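You operate a simulated robot arm through the tools that you are given. There is no shell and no other tool. Be economical: measure what you need, move in short steps, check, and stop when the job is done.

You are at the controls of a simulated robot arm. One attempt, no reset.

TASK
Slot the Waltzes and Evening cases into the cassette rack.
Fine: Waltzes in the middle slot, Evening in the wall-side slot, both standing straight and all the way in.

Only the result counts: the job must be done as asked and must still hold three seconds after the hand-in. Knocking over, shifting, dropping, spilling or breaking anything else fails it.

THE ROBOT
A 6-joint arm with a two-finger parallel gripper, fixed in place. Base frame: the origin is at the foot of the arm, x ahead of it, y to its left, z up; the work surface is at about z = 0.74. Units: m, rad, N and s.
With the tool pointing down near the work surface it reaches from about 0.16 to 0.84 m from the base axis. Its first joint turns from -2.897 to 2.897 rad. Payload 3.91 kg.
Tool frame: the origin (TCP) lies between the finger pads and is the grasp point; the fingertips stand 0.03 m ahead of it; z points along the fingers, y is the line along which they close. The gripper opens to 0.11 m. The fingers are 0.02 m wide and 0.01 m thick; the gripper's body (0.048 by 0.112 m) begins 0.055 m behind the TCP.
Orientation is that of the tool frame in the base frame, as a unit quaternion [x, y, z, w]. With the fingers straight down and closing along the base's y, the tool's x points along the base's -x, its y along +y and its z along -z.

THE INTERFACE
- The arm moves only by the tool move_arm. Its argument "plan" is a list of rows, each an object of numbers (a shift or turn left out is 0, a gripper value left out holds the last): "x", "y", "z": the shift along the tool's x, y, z in m; "wx", "wy", "wz": the turn, a rotation vector about the tool's x, y, z in rad. In form: [{"x": .., "y": .., "z": .., "wx": .., "wy": .., "wz": ..}, ...]. A call has 1 to 20 rows; each row is the pose to reach, as a shift and turn from the pose commanded when the call began, along the tool's axes at that moment. "fingers" is the opening, from 0 (shut) to 1 (fully open), set as the call begins (left out, the last holds). A row lasts 0.2 s, in which the tool goes at most 0.05 m and 0.15 rad; a call with a longer step from one row to the next is refused whole, and so is a gripper value outside its range. Where a pose cannot be reached the arm comes as near as it can. A force on the tool above 90 N (or 10 N above the force at the start of the call, whichever is more), or a blocked arm, ends the call early, and 0.2 s more pass. The fingers move at their own pace (about 0.108 m/s each) and stop on an object; they squeeze with about 25 N. The grip force told is the motor's: it shows also when the fingers shut on nothing. Time passes only in rows, and 0.2 s behind the last, so rows that repeat a pose let the fingers close. The reply holds the time, the measured pose of the TCP, the force on the tool along the base axes, the opening and the grip force, in the units named above and with some noise, with the torque about the TCP (base axes, N m) and any sound that the robot's microphone picked up.
- Cameras (640 x 400 px; columns grow to the right, rows downward): "scene" is fixed at [0.2205, -0.6501, 1.492]; the picture's right is [0.91, -0.42, 0.00], its down [-0.26, -0.56, -0.79] and it looks along [0.33, 0.71, -0.62] (base axes); focal length 309 px, centre (320, 200). "wrist" rides on the gripper at [0.077, 0.007, -0.114] in the tool frame; the picture's right is [-0.09, 1.00, 0.00], its down [-0.80, -0.07, -0.59] and it looks along [-0.59, -0.05, 0.80] (tool axes); focal length 270 px, centre (320, 200). There is no depth. A picture from a camera that has moved, and an enlarged one, comes with that camera's place and axes in the base frame and with its lens.
- get_image(camera): a new picture of that camera. It takes no simulated time.
- move_column(by): slides the trunk up (or, below 0, down) by that many m; the arm rides with it, the base frame stays. It gives what a move gives, with no picture.
- enlarge(camera, box): a new picture of the part [left, top, right, bottom] of that camera's present view, enlarged. It takes no simulated time.
- hand_in(): hands the job in; it is judged then, once.

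Go step by step. Nothing tells you positions but the pictures and the camera data: compare them with the known pose of the tool, close in by small moves and look again before you grip or let go. The budget is 120 turns and 76 pictures, counting those below and the enlarged ones. Unless the task says otherwise, let go and move clear before handing in, and close with one line.

The tools are called after "Emit:" by a JSON object that holds its "api" and its "payload". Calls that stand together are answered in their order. move_arm: Moves the arm, as the interface text tells. Its arguments: {"type":"object","properties":{"plan":{"type":"array"},"fingers":{"type":"number"}},"required":["plan"]} The other tools are called the same way: move_column (by) slides the trunk up or down; get_image (camera) takes a picture; enlarge (camera, box) takes an enlarged picture of a part of a camera's view; hand_in () hands the job in.

At the start:

```text
clock: 0.0
ee_pos: [0.445, 0.0842, 1.0214]
ee_rot: [0.0, 1.0, 0.001, 0.001]
ft_force: [0.1, -0.6, 1.1]
ft_torque: [-0.03, 0.0, 0.04]
gripper_width: 0.1102
finger_force: 0.1
trunk travel left (down, up): [-0.4, 0.14]
```

scene: 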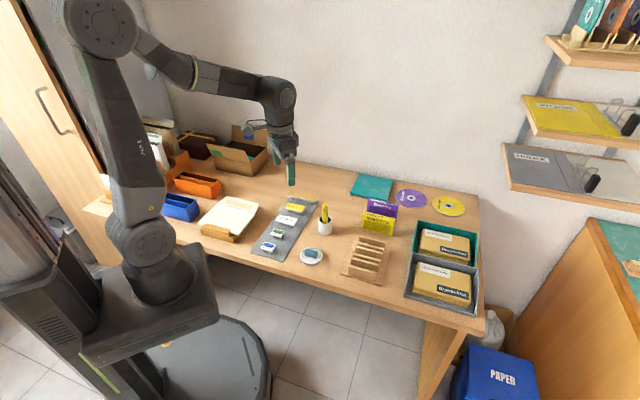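
wrist: 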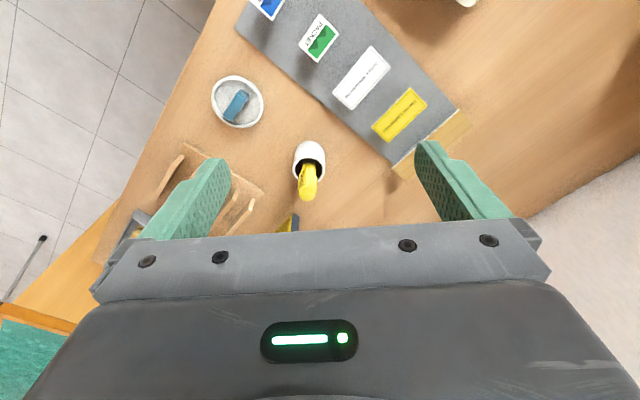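

I see a desk with a wooden rack near the front edge, and a grey mat with four small cassette-like items. I'll enlarge the picture to read the labels and find the rack.

Emit:
{"api": "enlarge", "payload": {"camera": "scene", "box": [240, 180, 340, 270]}}

Emit:
{"api": "enlarge", "payload": {"camera": "scene", "box": [320, 170, 430, 300]}}

Emit:
{"api": "enlarge", "payload": {"camera": "wrist", "box": [200, 0, 480, 200]}}

```text
4.44 times, centred on (290, 225) of scene
camera zoom: at [0.2205, -0.6501, 1.492], right [0.91, -0.42, 0.0], down [-0.26, -0.56, -0.79], along [0.33, 0.71, -0.62], focal length 1375 px, centre (453, 89)
```

zoom: 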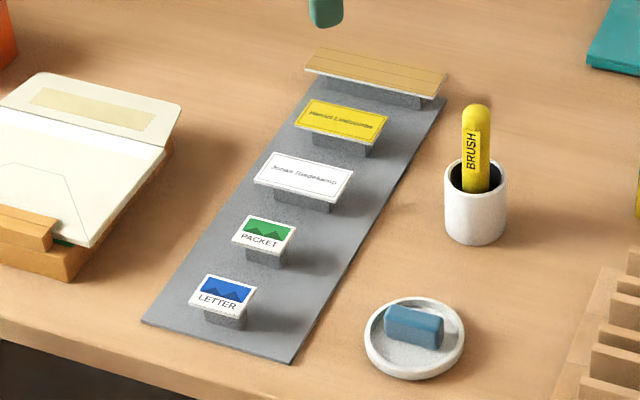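

```text
3.08 times, centred on (375, 235) of scene
camera zoom: at [0.2205, -0.6501, 1.492], right [0.91, -0.42, 0.0], down [-0.26, -0.56, -0.79], along [0.33, 0.71, -0.62], focal length 952 px, centre (151, 92)
```

zoom: 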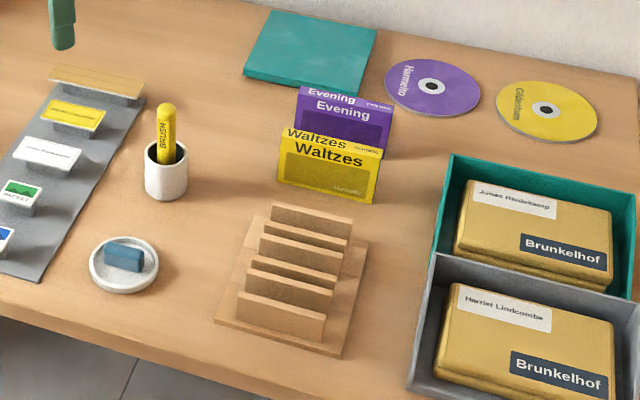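

```text
2.00 times, centred on (340, 100) of wrist
camera zoom: at [0.3686, 0.0912, 1.1369], right [0.09, 1.0, 0.0], down [0.8, -0.07, 0.59], along [0.59, -0.05, -0.8], focal length 541 px, centre (280, 400)
```

zoom: 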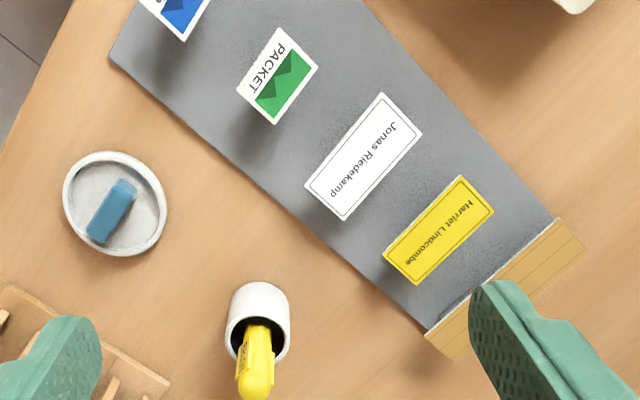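

The rack's slots run diagonally (about 45° in the base frame), and the two cases stand upright behind it. I'll look closer at both.

Emit:
{"api": "enlarge", "payload": {"camera": "scene", "box": [350, 195, 406, 230]}}

Emit:
{"api": "enlarge", "payload": {"camera": "scene", "box": [334, 230, 398, 290]}}

```text
11.43 times, centred on (378, 212) of scene
camera zoom: at [0.2205, -0.6501, 1.492], right [0.91, -0.42, 0.0], down [-0.26, -0.56, -0.79], along [0.33, 0.71, -0.62], focal length 3536 px, centre (-343, 57)
```

zoom: 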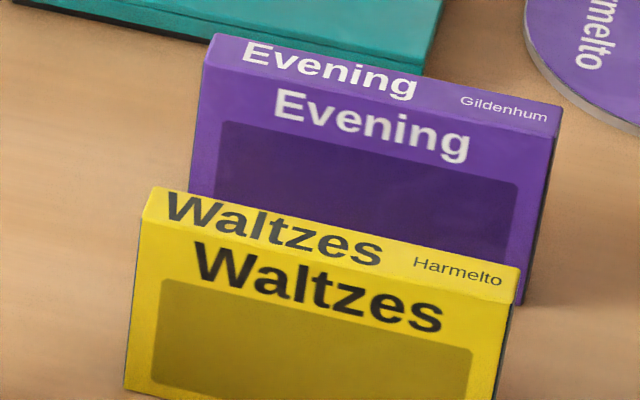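

```text
6.67 times, centred on (366, 260) of scene
camera zoom: at [0.2205, -0.6501, 1.492], right [0.91, -0.42, 0.0], down [-0.26, -0.56, -0.79], along [0.33, 0.71, -0.62], focal length 2062 px, centre (13, -200)
```

zoom: 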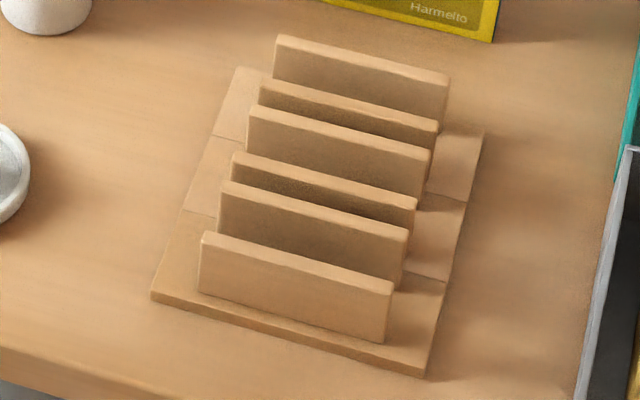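

The rack has three pairs of boards, each pair forming one slot. The cases stand at about (0.72,-0.03), parallel to the slots. I'll turn the tool 45° so it matches them and look with the wrist camera.

Emit:
{"api": "move_arm", "payload": {"plan": [{"wz": 0.14, "x": -0.01}, {"wz": 0.28, "x": -0.02}, {"wz": 0.42, "x": -0.03}, {"wz": 0.56, "x": -0.04}, {"wz": 0.7, "x": -0.05}, {"wz": 0.785, "x": -0.05}, {"wz": 0.785, "x": -0.05}]}}

Emit:
{"api": "get_image", "payload": {"camera": "wrist"}}

```text
clock: 1.6
ee_pos: [0.4946, 0.0834, 1.0219]
ee_rot: [0.384, 0.924, 0.0, 0.0]
ft_force: [-0.9, 0.1, 0.2]
ft_torque: [0.01, -0.01, -0.01]
gripper_width: 0.1099
finger_force: 0.1
trunk travel left (down, up): [-0.4, 0.14]
```

```text
68 pictures are left
camera wrist: at [0.4465, 0.1432, 1.1369], right [0.77, 0.64, 0.0], down [0.52, -0.62, 0.59], along [0.38, -0.46, -0.8], focal length 270 px, centre (320, 200)
```

wrist: 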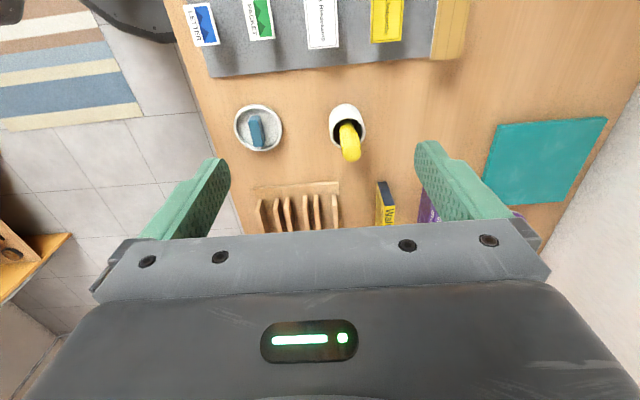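

The objects are partly hidden under the gripper, so I'll move 0.15 m along the tool's -x to bring them into view.

Emit:
{"api": "move_arm", "payload": {"plan": [{"x": -0.05}, {"x": -0.1}, {"x": -0.15}, {"x": -0.17}, {"x": -0.17}]}}

Emit:
{"api": "get_image", "payload": {"camera": "wrist"}}

Emit:
{"api": "enlarge", "payload": {"camera": "wrist", "box": [220, 40, 480, 200]}}

```text
clock: 2.8
ee_pos: [0.6134, -0.0372, 1.022]
ee_rot: [0.383, 0.924, -0.001, 0.0]
ft_force: [0.4, 0.2, 0.6]
ft_torque: [-0.01, 0.0, 0.0]
gripper_width: 0.1102
finger_force: 0.1
trunk travel left (down, up): [-0.4, 0.14]
```

```text
67 pictures are left
camera wrist: at [0.5669, 0.0227, 1.1368], right [0.77, 0.64, 0.0], down [0.52, -0.62, 0.59], along [0.38, -0.46, -0.8], focal length 270 px, centre (320, 200)
```

wrist: 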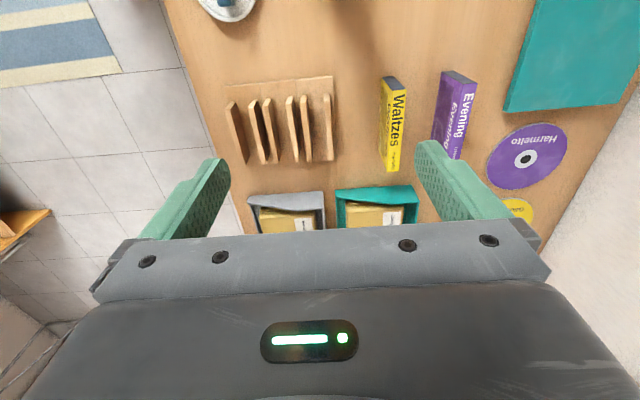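

```text
2.46 times, centred on (350, 120) of wrist
camera zoom: at [0.5669, 0.0227, 1.1368], right [0.77, 0.64, 0.0], down [0.52, -0.62, 0.59], along [0.38, -0.46, -0.8], focal length 665 px, centre (246, 397)
```

zoom: 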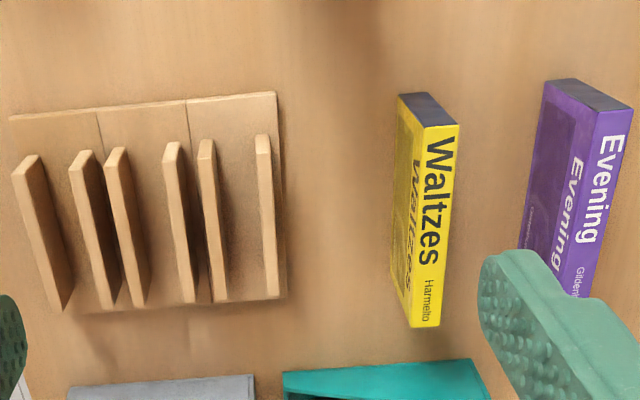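

The view is clear: Waltzes' top centre is at about (0.730,-0.020), aligned at -45°, with plenty of space before Evening. I'll move closer over the rack to measure the slots.

Emit:
{"api": "move_arm", "payload": {"plan": [{"y": -0.04, "x": -0.02}, {"y": -0.075, "x": -0.05}, {"y": -0.075, "x": -0.06, "z": 0.04}, {"y": -0.075, "x": -0.06, "z": 0.08}, {"y": -0.075, "x": -0.06, "z": 0.08}]}}

Emit:
{"api": "get_image", "payload": {"camera": "wrist"}}

Emit:
{"api": "enlarge", "payload": {"camera": "wrist", "box": [220, 60, 444, 200]}}

```text
clock: 4.0
ee_pos: [0.6037, -0.1318, 0.9408]
ee_rot: [0.383, 0.924, -0.001, 0.0]
ft_force: [0.8, 0.3, 0.2]
ft_torque: [0.01, -0.01, -0.01]
gripper_width: 0.1098
finger_force: 0.1
trunk travel left (down, up): [-0.4, 0.14]
```

```text
65 pictures are left
camera wrist: at [0.5552, -0.072, 1.0558], right [0.77, 0.64, 0.0], down [0.52, -0.62, 0.59], along [0.38, -0.46, -0.8], focal length 270 px, centre (320, 200)
```

wrist: 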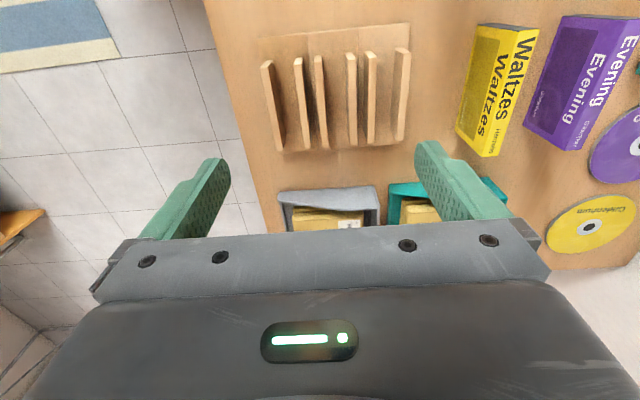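

```text
2.86 times, centred on (332, 130) of wrist
camera zoom: at [0.5552, -0.072, 1.0558], right [0.77, 0.64, 0.0], down [0.52, -0.62, 0.59], along [0.38, -0.46, -0.8], focal length 772 px, centre (286, 400)
```

zoom: 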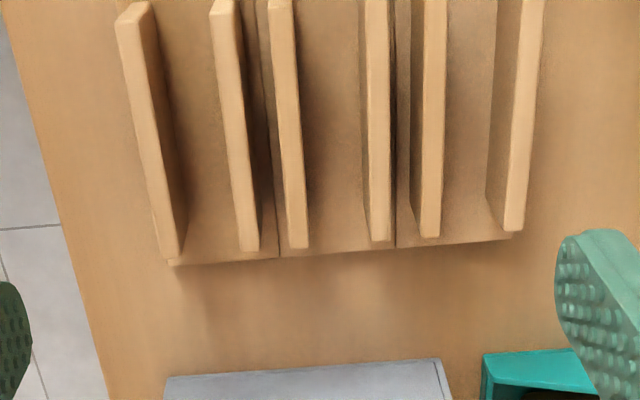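

The slots are clear now: in tool-y coordinates the middle slot is at s≈0.352, the wall-side slot at 0.401, and Waltzes at about 0.503. I'll go above Waltzes with a partly closed gripper and check.

Emit:
{"api": "move_arm", "payload": {"fingers": 0.45, "plan": [{"y": 0.04}, {"y": 0.08}, {"y": 0.12, "x": -0.005}, {"y": 0.1686, "x": -0.0103}, {"y": 0.1686, "x": -0.0103, "z": 0.03}, {"y": 0.1686, "x": -0.0103, "z": 0.05}, {"y": 0.1686, "x": -0.0103, "z": 0.05}]}}

Emit:
{"api": "get_image", "payload": {"camera": "wrist"}}

Emit:
{"api": "enlarge", "payload": {"camera": "scene", "box": [340, 150, 430, 240]}}

```text
clock: 5.6
ee_pos: [0.7313, -0.0198, 0.8922]
ee_rot: [0.382, 0.924, 0.0, 0.0]
ft_force: [-0.9, 0.1, -0.4]
ft_torque: [-0.02, 0.02, 0.01]
gripper_width: 0.0493
finger_force: 0.0
trunk travel left (down, up): [-0.4, 0.14]
```

```text
63 pictures are left
camera wrist: at [0.6825, 0.04, 1.0067], right [0.77, 0.64, 0.0], down [0.52, -0.62, 0.59], along [0.38, -0.46, -0.8], focal length 270 px, centre (320, 200)
```

wrist: 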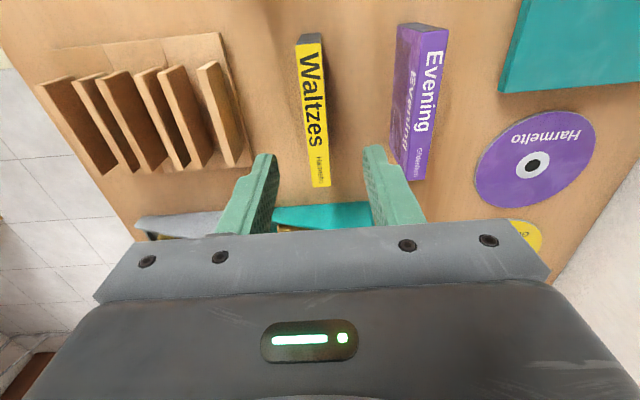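

```text
4.44 times, centred on (385, 195) of scene
camera zoom: at [0.2205, -0.6501, 1.492], right [0.91, -0.42, 0.0], down [-0.26, -0.56, -0.79], along [0.33, 0.71, -0.62], focal length 1375 px, centre (31, 222)
```

zoom: 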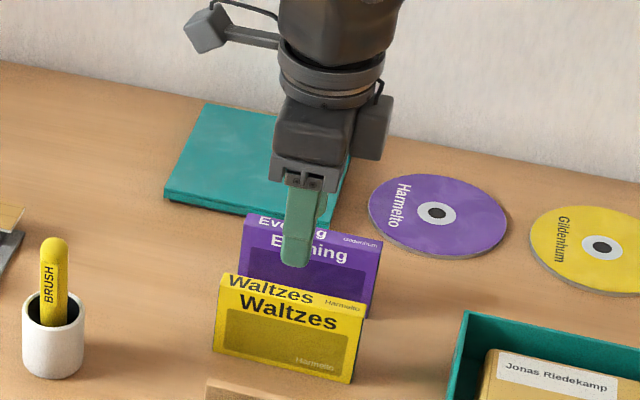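

The fingers straddle Waltzes nearly centred. I'll take one enlarged view for fine offset and yaw.

Emit:
{"api": "enlarge", "payload": {"camera": "wrist", "box": [220, 20, 440, 220]}}

```text
2.00 times, centred on (330, 120) of wrist
camera zoom: at [0.6825, 0.04, 1.0067], right [0.77, 0.64, 0.0], down [0.52, -0.62, 0.59], along [0.38, -0.46, -0.8], focal length 541 px, centre (300, 360)
```

zoom: 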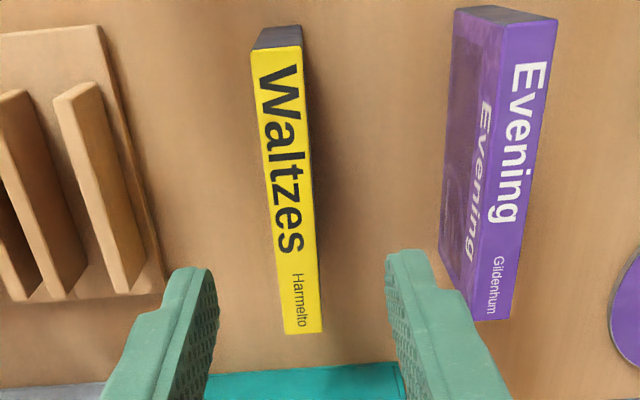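

Offset is about -2.5 mm in y, and yaw is aligned. I'll descend to TCP z≈0.816 and close gently around the top of the case.

Emit:
{"api": "move_arm", "payload": {"plan": [{"y": -0.0025, "z": 0.03}, {"y": -0.0025, "z": 0.06}, {"y": -0.0025, "z": 0.0765}, {"y": -0.0025, "z": 0.0765}]}}

Emit:
{"api": "get_image", "payload": {"camera": "wrist"}}

Emit:
{"api": "enlarge", "payload": {"camera": "scene", "box": [350, 180, 410, 240]}}

```text
clock: 6.6
ee_pos: [0.7289, -0.0222, 0.817]
ee_rot: [0.383, 0.924, 0.001, -0.001]
ft_force: [-0.3, 0.5, -0.4]
ft_torque: [0.01, 0.0, 0.0]
gripper_width: 0.0496
finger_force: 0.1
trunk travel left (down, up): [-0.4, 0.14]
```

```text
60 pictures are left
camera wrist: at [0.6805, 0.0378, 0.9308], right [0.77, 0.64, 0.0], down [0.52, -0.62, 0.59], along [0.38, -0.46, -0.8], focal length 270 px, centre (320, 200)
```

wrist: 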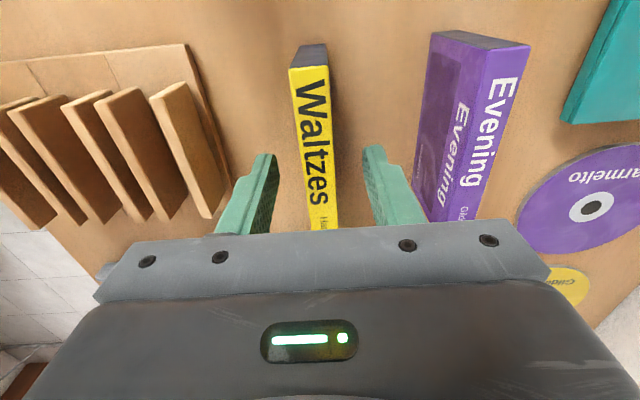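

```text
6.67 times, centred on (380, 210) of scene
camera zoom: at [0.2205, -0.6501, 1.492], right [0.91, -0.42, 0.0], down [-0.26, -0.56, -0.79], along [0.33, 0.71, -0.62], focal length 2062 px, centre (-80, 133)
```

zoom: 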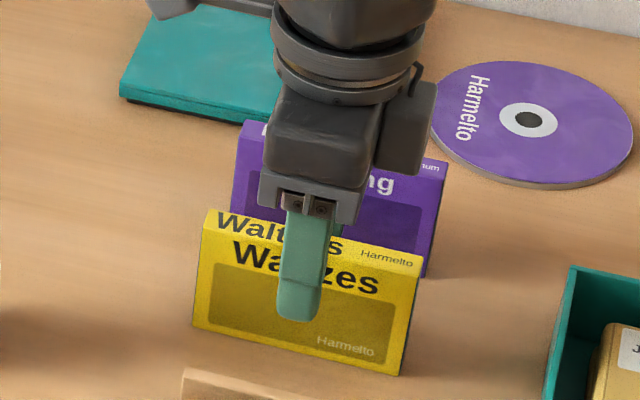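

The fingers straddle the case well. Now I'll close.

Emit:
{"api": "move_arm", "payload": {"fingers": 0, "plan": [{"x": 0}, {"x": 0}, {"x": 0}, {"x": 0}]}}

Emit:
{"api": "move_arm", "payload": {"plan": [{"z": -0.02}, {"z": -0.05}, {"z": -0.08}, {"z": -0.08}]}}

Emit:
{"api": "enlarge", "payload": {"camera": "scene", "box": [330, 150, 430, 240]}}

Emit:
{"api": "get_image", "payload": {"camera": "wrist"}}

```text
clock: 7.6
ee_pos: [0.7286, -0.0223, 0.816]
ee_rot: [0.383, 0.924, -0.001, 0.0]
ft_force: [0.6, 0.0, -0.9]
ft_torque: [-0.02, 0.0, -0.01]
gripper_width: 0.0161
finger_force: 25.2
trunk travel left (down, up): [-0.4, 0.14]
```

```text
clock: 8.6
ee_pos: [0.7285, -0.0211, 0.8956]
ee_rot: [0.383, 0.924, 0.0, -0.001]
ft_force: [-0.5, 0.4, -1.7]
ft_torque: [-0.03, 0.03, -0.02]
gripper_width: 0.0163
finger_force: 24.9
trunk travel left (down, up): [-0.4, 0.14]
```

```text
4.44 times, centred on (380, 195) of scene
camera zoom: at [0.2205, -0.6501, 1.492], right [0.91, -0.42, 0.0], down [-0.26, -0.56, -0.79], along [0.33, 0.71, -0.62], focal length 1375 px, centre (53, 222)
```

zoom: 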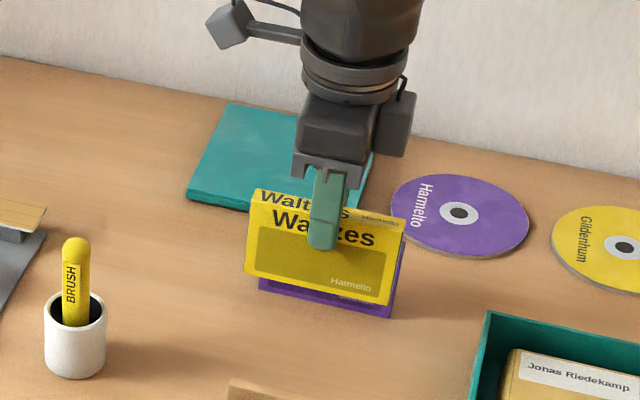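

```text
57 pictures are left
camera wrist: at [0.6805, 0.0378, 1.0117], right [0.77, 0.64, 0.0], down [0.52, -0.62, 0.59], along [0.38, -0.46, -0.8], focal length 270 px, centre (320, 200)
```

wrist: 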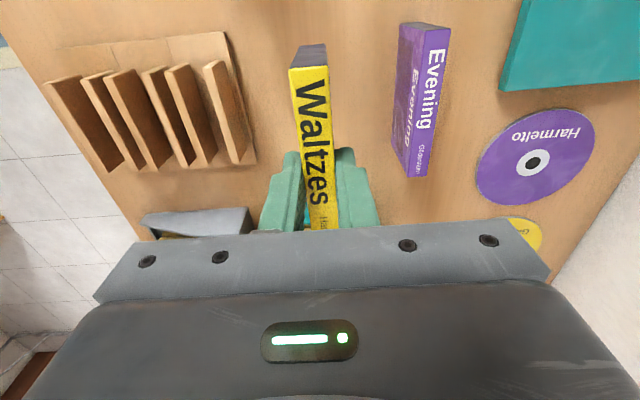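

Waltzes is gripped upright. I'll carry it above the middle slot, keeping its bottom at about z 0.83.

Emit:
{"api": "move_arm", "payload": {"plan": [{"z": -0.01, "y": -0.02}, {"z": -0.01, "y": -0.06}, {"z": -0.01, "y": -0.1, "x": 0.002}, {"z": -0.01, "y": -0.135, "x": 0.0045}, {"z": -0.01, "y": -0.149, "x": 0.0045}, {"z": -0.01, "y": -0.149, "x": 0.0045}]}}

Emit:
{"api": "enlarge", "payload": {"camera": "wrist", "box": [220, 20, 440, 240]}}

Emit:
{"api": "enlarge", "payload": {"camera": "scene", "box": [330, 190, 410, 290]}}

```text
clock: 10.0
ee_pos: [0.6192, -0.1238, 0.9059]
ee_rot: [0.382, 0.924, -0.001, 0.0]
ft_force: [0.6, -0.7, -0.9]
ft_torque: [0.02, 0.0, 0.01]
gripper_width: 0.0161
finger_force: 25.2
trunk travel left (down, up): [-0.4, 0.14]
```

```text
1.82 times, centred on (330, 130) of wrist
camera zoom: at [0.572, -0.0642, 1.0204], right [0.77, 0.64, 0.0], down [0.52, -0.62, 0.59], along [0.38, -0.46, -0.8], focal length 491 px, centre (302, 327)
```

zoom: 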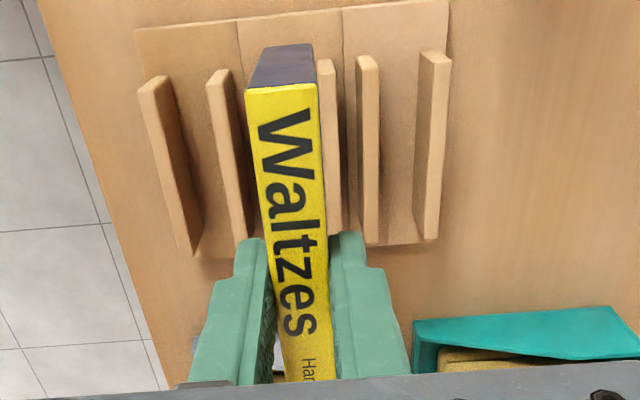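

```text
4.00 times, centred on (370, 240) of scene
camera zoom: at [0.2205, -0.6501, 1.492], right [0.91, -0.42, 0.0], down [-0.26, -0.56, -0.79], along [0.33, 0.71, -0.62], focal length 1238 px, centre (120, 40)
```

zoom: 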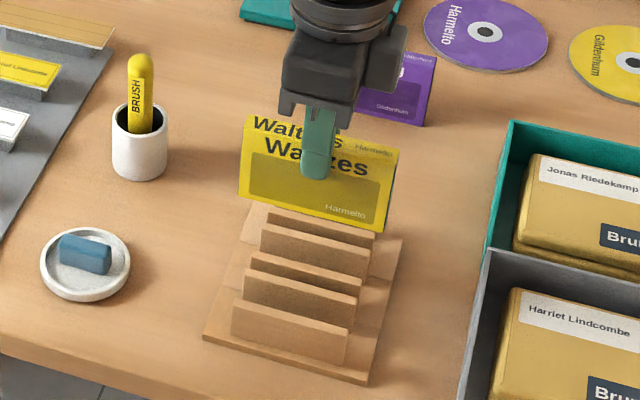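

By measurement, the case is centred over the middle slot to within 1 mm. I'll lower it into the slot partway and check.

Emit:
{"api": "move_arm", "payload": {"plan": [{"z": 0.02}, {"z": 0.035}, {"z": 0.05}, {"z": 0.06}, {"z": 0.06}]}}

Emit:
{"api": "enlarge", "payload": {"camera": "wrist", "box": [220, 20, 440, 240]}}

Emit:
{"api": "enlarge", "payload": {"camera": "scene", "box": [330, 210, 410, 290]}}

```text
clock: 11.2
ee_pos: [0.6209, -0.1237, 0.8445]
ee_rot: [0.383, 0.924, 0.001, 0.0]
ft_force: [0.1, -0.1, -1.2]
ft_torque: [0.0, -0.02, 0.0]
gripper_width: 0.0165
finger_force: 25.7
trunk travel left (down, up): [-0.4, 0.14]
```

```text
1.82 times, centred on (330, 130) of wrist
camera zoom: at [0.572, -0.064, 0.9604], right [0.77, 0.64, 0.0], down [0.52, -0.62, 0.59], along [0.38, -0.46, -0.8], focal length 491 px, centre (302, 327)
```

zoom: 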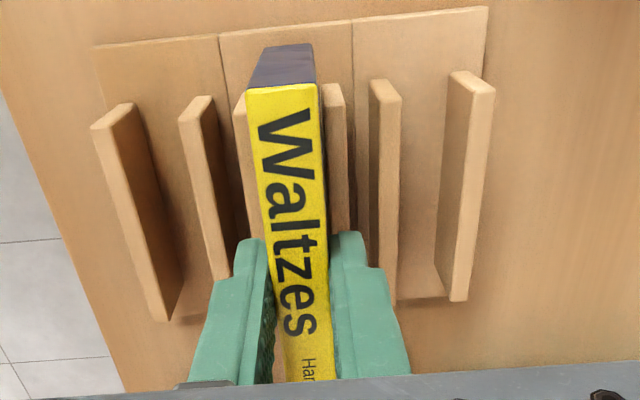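

```text
5.00 times, centred on (370, 250) of scene
camera zoom: at [0.2205, -0.6501, 1.492], right [0.91, -0.42, 0.0], down [-0.26, -0.56, -0.79], along [0.33, 0.71, -0.62], focal length 1547 px, centre (70, -50)
```

zoom: 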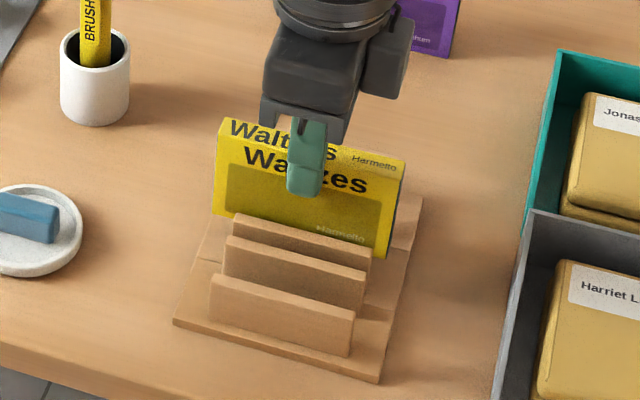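

It's entering between the middle pair without contact. I'll continue down in small steps toward the base.

Emit:
{"api": "move_arm", "payload": {"plan": [{"z": 0.004}, {"z": 0.008}, {"z": 0.012}, {"z": 0.014}]}}

Emit:
{"api": "enlarge", "payload": {"camera": "scene", "box": [330, 210, 410, 290]}}

```text
clock: 12.2
ee_pos: [0.6221, -0.1237, 0.8317]
ee_rot: [0.383, 0.924, 0.0, -0.001]
ft_force: [-0.6, 0.6, -1.0]
ft_torque: [0.0, 0.01, 0.02]
gripper_width: 0.0164
finger_force: 24.6
trunk travel left (down, up): [-0.4, 0.14]
```

```text
5.00 times, centred on (370, 250) of scene
camera zoom: at [0.2205, -0.6501, 1.492], right [0.91, -0.42, 0.0], down [-0.26, -0.56, -0.79], along [0.33, 0.71, -0.62], focal length 1547 px, centre (70, -50)
```

zoom: 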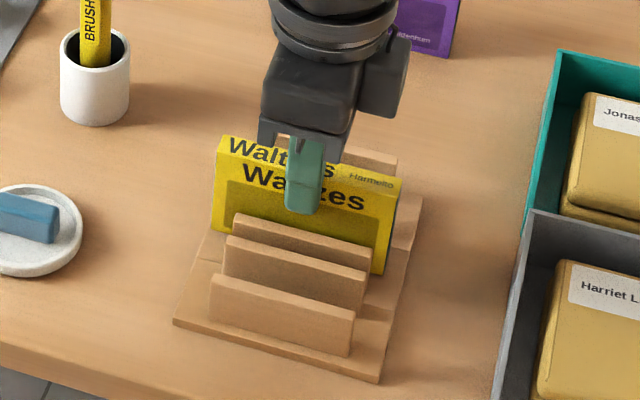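

There's no contact yet, so I'll go on 2 mm at a time.

Emit:
{"api": "move_arm", "payload": {"plan": [{"z": 0.002}, {"z": 0.004}, {"z": 0.004}]}}

Emit:
{"api": "move_arm", "payload": {"plan": [{"z": 0.001}, {"z": 0.002}, {"z": 0.002}]}}

```text
clock: 13.0
ee_pos: [0.6207, -0.1241, 0.8272]
ee_rot: [0.382, 0.924, 0.0, 0.0]
ft_force: [-0.7, -0.6, -0.8]
ft_torque: [-0.04, 0.04, -0.01]
gripper_width: 0.016
finger_force: 24.9
trunk travel left (down, up): [-0.4, 0.14]
```

```text
clock: 13.8
ee_pos: [0.62, -0.1243, 0.8259]
ee_rot: [0.383, 0.924, 0.0, -0.001]
ft_force: [0.9, 0.0, -0.9]
ft_torque: [-0.04, -0.02, 0.03]
gripper_width: 0.016
finger_force: 24.9
trunk travel left (down, up): [-0.4, 0.14]
```

Emit:
{"api": "move_arm", "payload": {"plan": [{"z": 0.001}, {"z": 0.002}, {"z": 0.002}]}}

Emit:
{"api": "enlarge", "payload": {"camera": "scene", "box": [340, 220, 400, 280]}}

Emit:
{"api": "enlarge", "payload": {"camera": "wrist", "box": [220, 20, 440, 240]}}

```text
clock: 14.6
ee_pos: [0.6206, -0.1242, 0.8237]
ee_rot: [0.383, 0.924, 0.0, 0.0]
ft_force: [-0.3, -0.4, 2.1]
ft_torque: [0.06, 0.12, 0.0]
gripper_width: 0.0165
finger_force: 24.9
trunk travel left (down, up): [-0.4, 0.14]
```

```text
6.67 times, centred on (370, 250) of scene
camera zoom: at [0.2205, -0.6501, 1.492], right [0.91, -0.42, 0.0], down [-0.26, -0.56, -0.79], along [0.33, 0.71, -0.62], focal length 2062 px, centre (-13, -133)
```

zoom: 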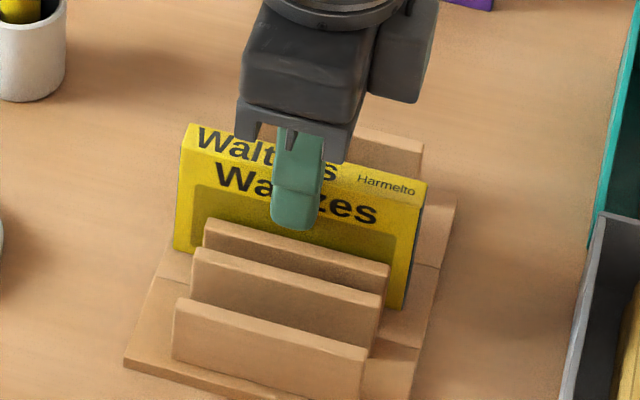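

```text
1.82 times, centred on (330, 130) of wrist
camera zoom: at [0.5719, -0.0641, 0.9388], right [0.77, 0.64, 0.0], down [0.52, -0.62, 0.59], along [0.38, -0.46, -0.8], focal length 491 px, centre (302, 327)
```

zoom: 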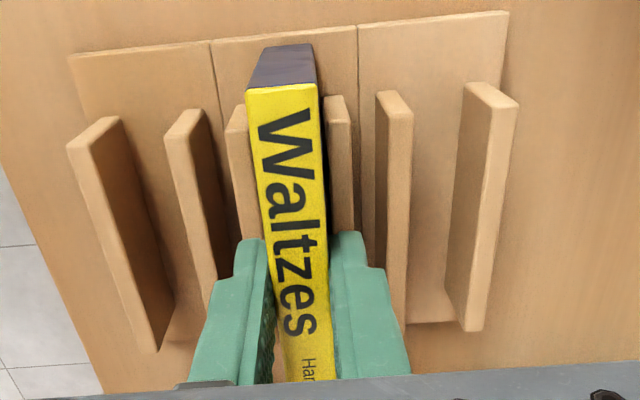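

First contact shows (+3 N), so the case is on the rack floor. I'll press another millimetre to confirm.

Emit:
{"api": "move_arm", "payload": {"plan": [{"z": 0.0007}, {"z": 0.0014}, {"z": 0.0014}]}}

```text
clock: 15.4
ee_pos: [0.6206, -0.1227, 0.8245]
ee_rot: [0.382, 0.924, 0.0, 0.002]
ft_force: [0.9, -1.2, 17.5]
ft_torque: [0.24, 0.2, 0.02]
gripper_width: 0.0163
finger_force: 24.8
trunk travel left (down, up): [-0.4, 0.14]
```

It's seated firmly (17 N). I'll open slightly and then rise straight up.

Emit:
{"api": "move_arm", "payload": {"fingers": 0.3, "plan": [{"z": -0.0012}, {"z": -0.0012}, {"z": -0.0012}]}}

Emit:
{"api": "move_arm", "payload": {"plan": [{"z": -0.02}, {"z": -0.06}, {"z": -0.1}, {"z": -0.1}]}}

Emit:
{"api": "enlarge", "payload": {"camera": "scene", "box": [340, 190, 400, 280]}}

Emit:
{"api": "enlarge", "payload": {"camera": "wrist", "box": [220, 20, 440, 240]}}

```text
clock: 16.2
ee_pos: [0.6203, -0.1228, 0.8239]
ee_rot: [0.383, 0.924, 0.0, 0.0]
ft_force: [-0.3, -0.2, 0.4]
ft_torque: [-0.01, 0.02, 0.01]
gripper_width: 0.033
finger_force: 0.0
trunk travel left (down, up): [-0.4, 0.14]
```

```text
clock: 17.2
ee_pos: [0.6194, -0.1234, 0.923]
ee_rot: [0.382, 0.924, 0.0, 0.0]
ft_force: [0.2, 0.1, 0.6]
ft_torque: [0.01, -0.01, 0.02]
gripper_width: 0.0328
finger_force: 0.1
trunk travel left (down, up): [-0.4, 0.14]
```

```text
4.44 times, centred on (370, 235) of scene
camera zoom: at [0.2205, -0.6501, 1.492], right [0.91, -0.42, 0.0], down [-0.26, -0.56, -0.79], along [0.33, 0.71, -0.62], focal length 1375 px, centre (98, 44)
```

zoom: 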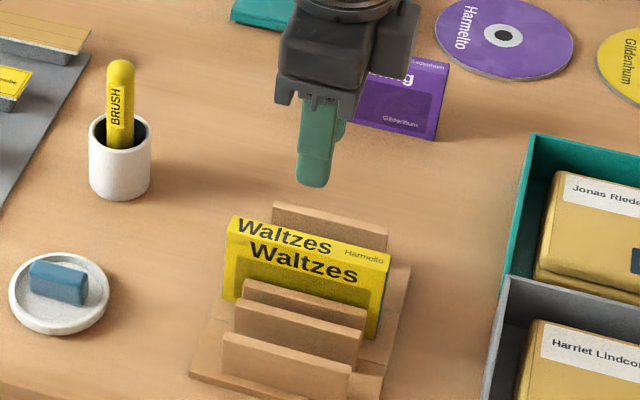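

```text
1.82 times, centred on (330, 130) of wrist
camera zoom: at [0.5716, -0.0633, 1.038], right [0.77, 0.64, 0.0], down [0.52, -0.62, 0.59], along [0.38, -0.46, -0.8], focal length 491 px, centre (302, 327)
```

zoom: 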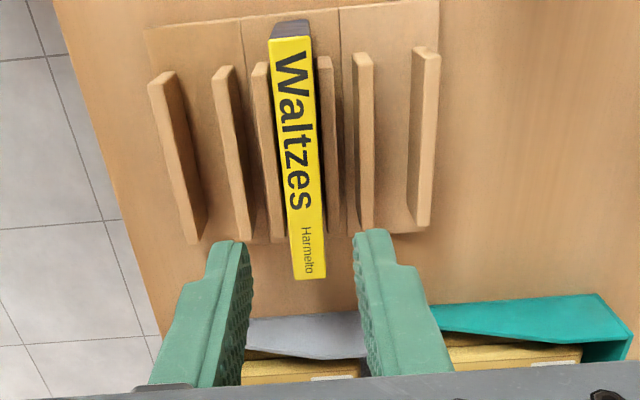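

Waltzes stands upright in the middle slot. Next I'll move over Evening at s≈0.581.

Emit:
{"api": "move_arm", "payload": {"fingers": 0.45, "plan": [{"y": 0.04}, {"y": 0.085}, {"y": 0.13}, {"y": 0.175, "x": -0.003}, {"y": 0.21, "x": -0.005}, {"y": 0.23, "x": -0.005}, {"y": 0.23, "x": -0.005, "z": 0.03}, {"y": 0.23, "x": -0.005, "z": 0.03}]}}

Emit:
{"api": "enlarge", "payload": {"camera": "wrist", "box": [220, 20, 440, 240]}}

Emit:
{"api": "enlarge", "payload": {"camera": "scene", "box": [340, 170, 420, 280]}}

```text
clock: 19.0
ee_pos: [0.7879, 0.0362, 0.8933]
ee_rot: [0.383, 0.924, 0.0, 0.0]
ft_force: [0.7, 0.0, -0.7]
ft_torque: [-0.02, 0.0, 0.02]
gripper_width: 0.0494
finger_force: 0.0
trunk travel left (down, up): [-0.4, 0.14]
```

```text
1.82 times, centred on (330, 130) of wrist
camera zoom: at [0.7388, 0.0952, 1.0084], right [0.77, 0.64, 0.0], down [0.52, -0.62, 0.59], along [0.38, -0.46, -0.8], focal length 491 px, centre (302, 327)
```

zoom: 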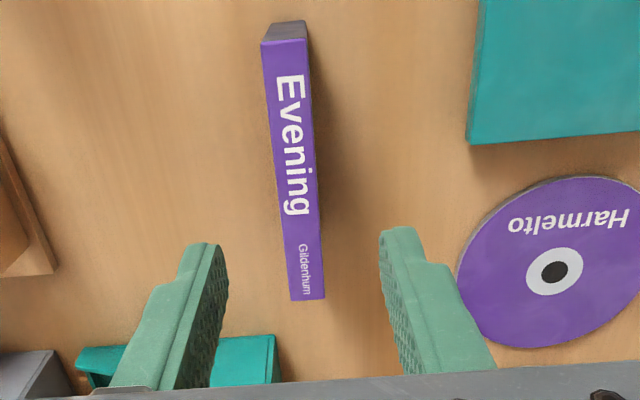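

```text
3.64 times, centred on (380, 225) of scene
camera zoom: at [0.2205, -0.6501, 1.492], right [0.91, -0.42, 0.0], down [-0.26, -0.56, -0.79], along [0.33, 0.71, -0.62], focal length 1125 px, centre (102, 109)
```

zoom: 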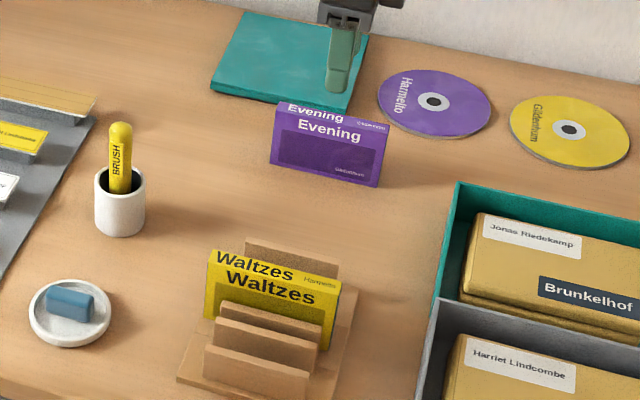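

Evening is centred between the fingers to about 2 mm. I'll descend and grip it.

Emit:
{"api": "move_arm", "payload": {"plan": [{"y": -0.002, "z": 0.03}, {"y": -0.002, "z": 0.06}, {"y": -0.002, "z": 0.077}, {"y": -0.002, "z": 0.077}]}}

Emit:
{"api": "enlarge", "payload": {"camera": "wrist", "box": [220, 20, 440, 240]}}

```text
clock: 20.0
ee_pos: [0.7844, 0.0344, 0.8152]
ee_rot: [0.382, 0.924, 0.0, 0.001]
ft_force: [-0.3, 0.3, 0.2]
ft_torque: [-0.02, 0.03, 0.02]
gripper_width: 0.0496
finger_force: 0.2
trunk travel left (down, up): [-0.4, 0.14]
```

```text
1.82 times, centred on (330, 130) of wrist
camera zoom: at [0.7365, 0.0933, 0.9304], right [0.77, 0.64, 0.0], down [0.52, -0.62, 0.59], along [0.38, -0.46, -0.8], focal length 491 px, centre (302, 327)
```

zoom: 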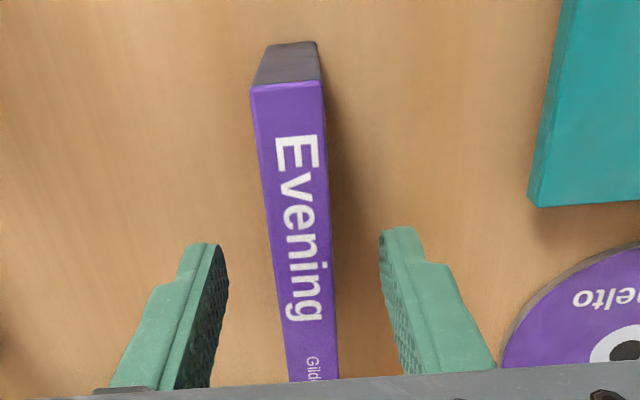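

Well centred. I'll close and lift.

Emit:
{"api": "move_arm", "payload": {"fingers": 0, "plan": [{"x": 0}, {"x": 0}, {"x": 0}, {"x": 0}]}}

Emit:
{"api": "move_arm", "payload": {"plan": [{"z": -0.02}, {"z": -0.05}, {"z": -0.09}, {"z": -0.09}]}}

Emit:
{"api": "enlarge", "payload": {"camera": "wrist", "box": [220, 20, 440, 240]}}

```text
clock: 21.0
ee_pos: [0.7841, 0.0335, 0.8166]
ee_rot: [0.383, 0.924, 0.0, 0.0]
ft_force: [0.6, -0.1, -0.7]
ft_torque: [-0.01, 0.01, 0.01]
gripper_width: 0.0163
finger_force: 25.2
trunk travel left (down, up): [-0.4, 0.14]
```

```text
clock: 22.0
ee_pos: [0.7847, 0.0339, 0.9061]
ee_rot: [0.383, 0.924, 0.0, -0.001]
ft_force: [-0.6, 0.1, -0.8]
ft_torque: [-0.01, -0.03, 0.02]
gripper_width: 0.0164
finger_force: 24.9
trunk travel left (down, up): [-0.4, 0.14]
```

```text
1.82 times, centred on (330, 130) of wrist
camera zoom: at [0.7364, 0.0936, 1.0217], right [0.77, 0.64, 0.0], down [0.52, -0.62, 0.59], along [0.38, -0.46, -0.8], focal length 491 px, centre (302, 327)
```

zoom: 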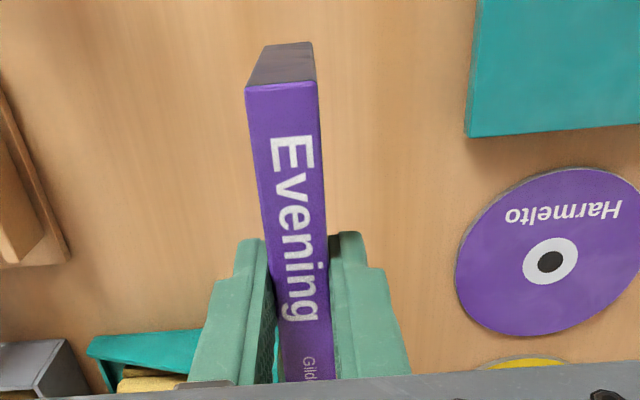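

Evening is held upright. I'll carry it above the wall-side slot at s≈0.400.

Emit:
{"api": "move_arm", "payload": {"plan": [{"y": -0.03}, {"y": -0.07}, {"y": -0.11, "x": 0.003}, {"y": -0.145, "x": 0.005}, {"y": -0.17, "x": 0.005}, {"y": -0.179, "x": 0.005}, {"y": -0.179, "x": 0.005}]}}

Emit:
{"api": "enlarge", "payload": {"camera": "wrist", "box": [220, 20, 440, 240]}}

Emit:
{"api": "enlarge", "payload": {"camera": "scene", "box": [340, 190, 410, 280]}}

```text
clock: 23.6
ee_pos: [0.6548, -0.0903, 0.9063]
ee_rot: [0.383, 0.924, -0.001, 0.0]
ft_force: [0.2, 0.4, -0.7]
ft_torque: [-0.01, -0.02, 0.02]
gripper_width: 0.0161
finger_force: 25.1
trunk travel left (down, up): [-0.4, 0.14]
```

```text
1.82 times, centred on (330, 130) of wrist
camera zoom: at [0.6065, -0.0304, 1.0211], right [0.77, 0.64, 0.0], down [0.52, -0.62, 0.59], along [0.38, -0.46, -0.8], focal length 491 px, centre (302, 327)
```

zoom: 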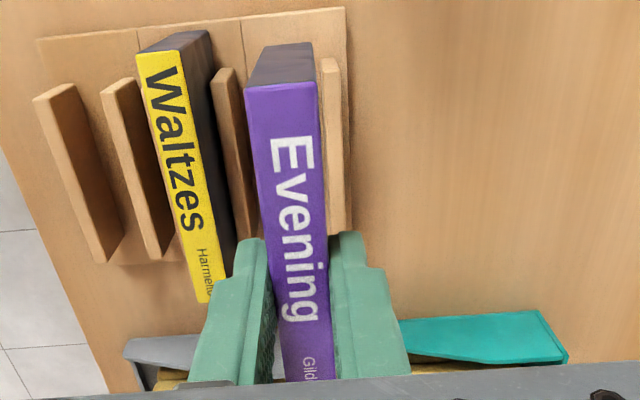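

```text
4.44 times, centred on (375, 235) of scene
camera zoom: at [0.2205, -0.6501, 1.492], right [0.91, -0.42, 0.0], down [-0.26, -0.56, -0.79], along [0.33, 0.71, -0.62], focal length 1375 px, centre (76, 44)
```

zoom: 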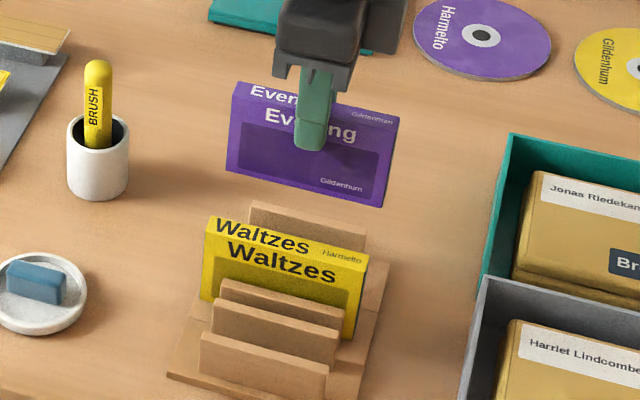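

Against the rack boards, Evening is about 2 mm short of the slot centre. I'll correct by +2 mm in y and lower partway.

Emit:
{"api": "move_arm", "payload": {"plan": [{"y": 0.002}, {"y": 0.002, "z": 0.015}, {"y": 0.002, "z": 0.03}, {"y": 0.002, "z": 0.03}]}}

Emit:
{"api": "enlarge", "payload": {"camera": "wrist", "box": [220, 20, 440, 240]}}

```text
clock: 24.6
ee_pos: [0.6559, -0.088, 0.8748]
ee_rot: [0.383, 0.924, 0.0, 0.0]
ft_force: [-0.5, -0.5, -1.4]
ft_torque: [0.01, 0.0, -0.04]
gripper_width: 0.0162
finger_force: 25.2
trunk travel left (down, up): [-0.4, 0.14]
```

```text
1.82 times, centred on (330, 130) of wrist
camera zoom: at [0.6086, -0.0286, 0.9907], right [0.77, 0.64, 0.0], down [0.52, -0.62, 0.59], along [0.38, -0.46, -0.8], focal length 491 px, centre (302, 327)
```

zoom: 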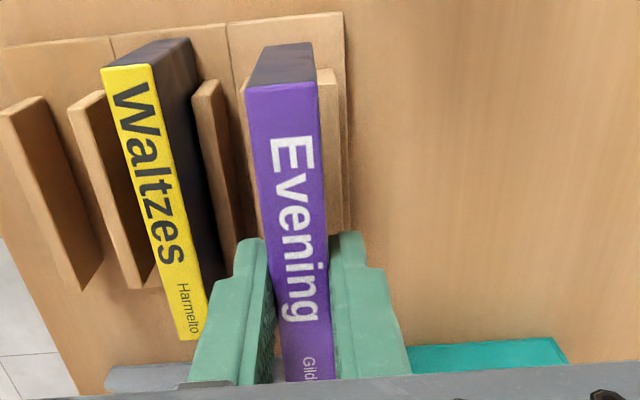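

Evening now sits mid-slot to within about 1 mm. I'll continue down.

Emit:
{"api": "move_arm", "payload": {"plan": [{"y": -0.0007, "z": 0.012}, {"y": -0.0007, "z": 0.024}, {"y": -0.0007, "z": 0.034}, {"y": -0.0007, "z": 0.043}, {"y": -0.0007, "z": 0.043}]}}

Emit:
{"api": "enlarge", "payload": {"camera": "wrist", "box": [220, 20, 440, 240]}}

Emit:
{"api": "enlarge", "payload": {"camera": "scene", "box": [340, 210, 400, 280]}}

```text
clock: 25.8
ee_pos: [0.6551, -0.0886, 0.8321]
ee_rot: [0.382, 0.924, 0.0, 0.0]
ft_force: [0.5, 0.1, -1.2]
ft_torque: [0.05, -0.02, -0.03]
gripper_width: 0.0162
finger_force: 25.1
trunk travel left (down, up): [-0.4, 0.14]
```

```text
1.82 times, centred on (330, 130) of wrist
camera zoom: at [0.6076, -0.0289, 0.9475], right [0.77, 0.64, 0.0], down [0.52, -0.62, 0.59], along [0.38, -0.46, -0.8], focal length 491 px, centre (302, 327)
```

zoom: 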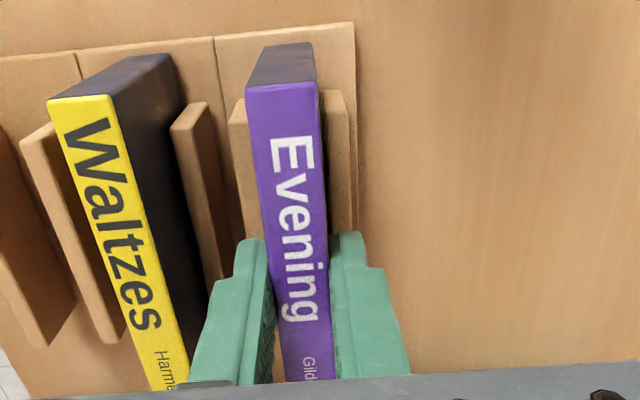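

```text
5.71 times, centred on (370, 245) of scene
camera zoom: at [0.2205, -0.6501, 1.492], right [0.91, -0.42, 0.0], down [-0.26, -0.56, -0.79], along [0.33, 0.71, -0.62], focal length 1768 px, centre (34, -57)
```

zoom: 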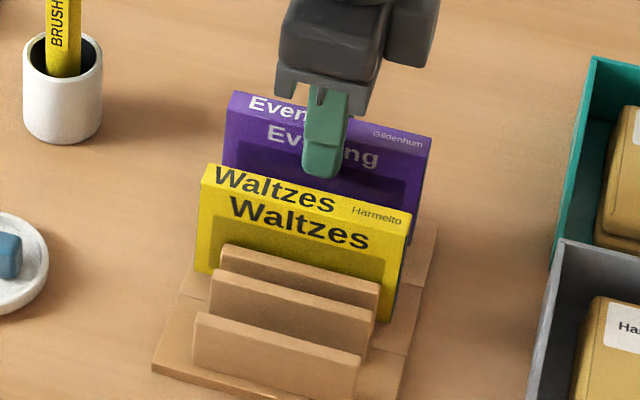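

It's inside the slot. I'll take the last millimetres down to contact.

Emit:
{"api": "move_arm", "payload": {"plan": [{"z": 0.003}, {"z": 0.006}, {"z": 0.007}, {"z": 0.007}]}}

Emit:
{"api": "move_arm", "payload": {"plan": [{"z": 0.0007}, {"z": 0.0014}, {"z": 0.0014}]}}

```text
clock: 26.8
ee_pos: [0.6551, -0.0886, 0.8267]
ee_rot: [0.382, 0.924, 0.0, 0.0]
ft_force: [-0.3, 0.2, -1.5]
ft_torque: [-0.02, -0.01, 0.01]
gripper_width: 0.0164
finger_force: 25.4
trunk travel left (down, up): [-0.4, 0.14]
```

```text
clock: 27.6
ee_pos: [0.6559, -0.0871, 0.8249]
ee_rot: [0.383, 0.924, -0.001, 0.0]
ft_force: [-0.6, -0.1, -1.5]
ft_torque: [0.04, -0.02, -0.02]
gripper_width: 0.0163
finger_force: 24.8
trunk travel left (down, up): [-0.4, 0.14]
```

Emit:
{"api": "move_arm", "payload": {"plan": [{"z": 0.0007}, {"z": 0.0015}, {"z": 0.0015}]}}

```text
clock: 28.4
ee_pos: [0.6569, -0.0885, 0.8228]
ee_rot: [0.384, 0.924, 0.0, -0.001]
ft_force: [-0.3, -0.1, 2.9]
ft_torque: [0.11, 0.09, -0.01]
gripper_width: 0.0164
finger_force: 25.0
trunk travel left (down, up): [-0.4, 0.14]
```

Emit:
{"api": "move_arm", "payload": {"plan": [{"z": 0.0006}, {"z": 0.0012}, {"z": 0.0012}]}}

```text
clock: 29.2
ee_pos: [0.6562, -0.0877, 0.8232]
ee_rot: [0.383, 0.924, 0.001, 0.001]
ft_force: [-0.1, -1.0, 14.2]
ft_torque: [0.3, 0.33, -0.04]
gripper_width: 0.016
finger_force: 25.6
trunk travel left (down, up): [-0.4, 0.14]
```

Evening is seated (14 N). I'll release it with a small opening and rise straight up.

Emit:
{"api": "move_arm", "payload": {"fingers": 0.27, "plan": [{"z": -0.001}, {"z": -0.001}, {"z": -0.001}]}}

Emit:
{"api": "move_arm", "payload": {"plan": [{"z": -0.02}, {"z": -0.06}, {"z": -0.1}, {"z": -0.13}, {"z": -0.13}]}}

Emit:
{"api": "enlarge", "payload": {"camera": "scene", "box": [335, 210, 405, 290]}}

Emit:
{"api": "enlarge", "payload": {"camera": "wrist", "box": [220, 20, 440, 240]}}

Emit:
{"api": "get_image", "payload": {"camera": "scene"}}

```text
clock: 30.0
ee_pos: [0.6562, -0.0889, 0.8229]
ee_rot: [0.383, 0.924, 0.0, 0.0]
ft_force: [0.0, 0.4, 0.3]
ft_torque: [-0.03, -0.03, 0.0]
gripper_width: 0.0299
finger_force: 0.0
trunk travel left (down, up): [-0.4, 0.14]
```

```text
clock: 31.2
ee_pos: [0.6562, -0.0888, 0.9529]
ee_rot: [0.383, 0.924, 0.001, 0.0]
ft_force: [-0.3, -0.1, 0.3]
ft_torque: [-0.01, -0.01, 0.0]
gripper_width: 0.0293
finger_force: 0.0
trunk travel left (down, up): [-0.4, 0.14]
```

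```text
5.00 times, centred on (370, 250) of scene
camera zoom: at [0.2205, -0.6501, 1.492], right [0.91, -0.42, 0.0], down [-0.26, -0.56, -0.79], along [0.33, 0.71, -0.62], focal length 1547 px, centre (70, -50)
```

zoom: 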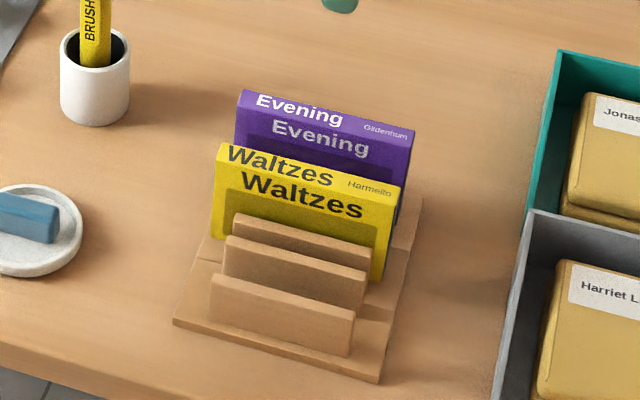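

```text
1.82 times, centred on (330, 130) of wrist
camera zoom: at [0.608, -0.029, 1.0682], right [0.77, 0.64, 0.0], down [0.52, -0.62, 0.59], along [0.38, -0.46, -0.8], focal length 491 px, centre (302, 327)
```

zoom: 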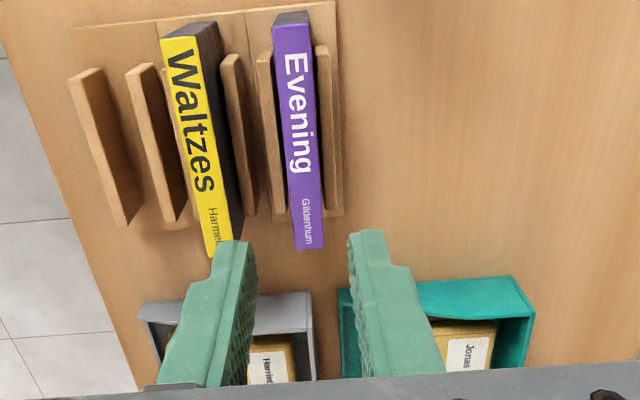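

```text
36 pictures are left
```

scene: 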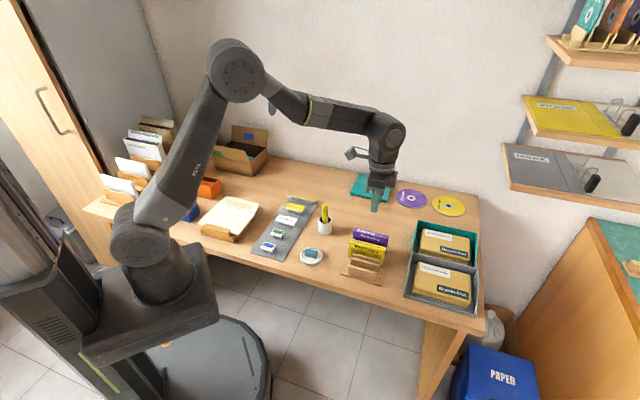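

Both cases stand upright and fully seated, Waltzes in the middle slot and Evening in the wall-side slot. Nothing else has moved and the gripper is clear, so I'm handing in.

Emit:
{"api": "hand_in", "payload": {}}

```text
The job is handed in.
```

I slotted Waltzes into the middle slot and Evening into the wall-side slot, both upright and all the way in, and handed the job in.
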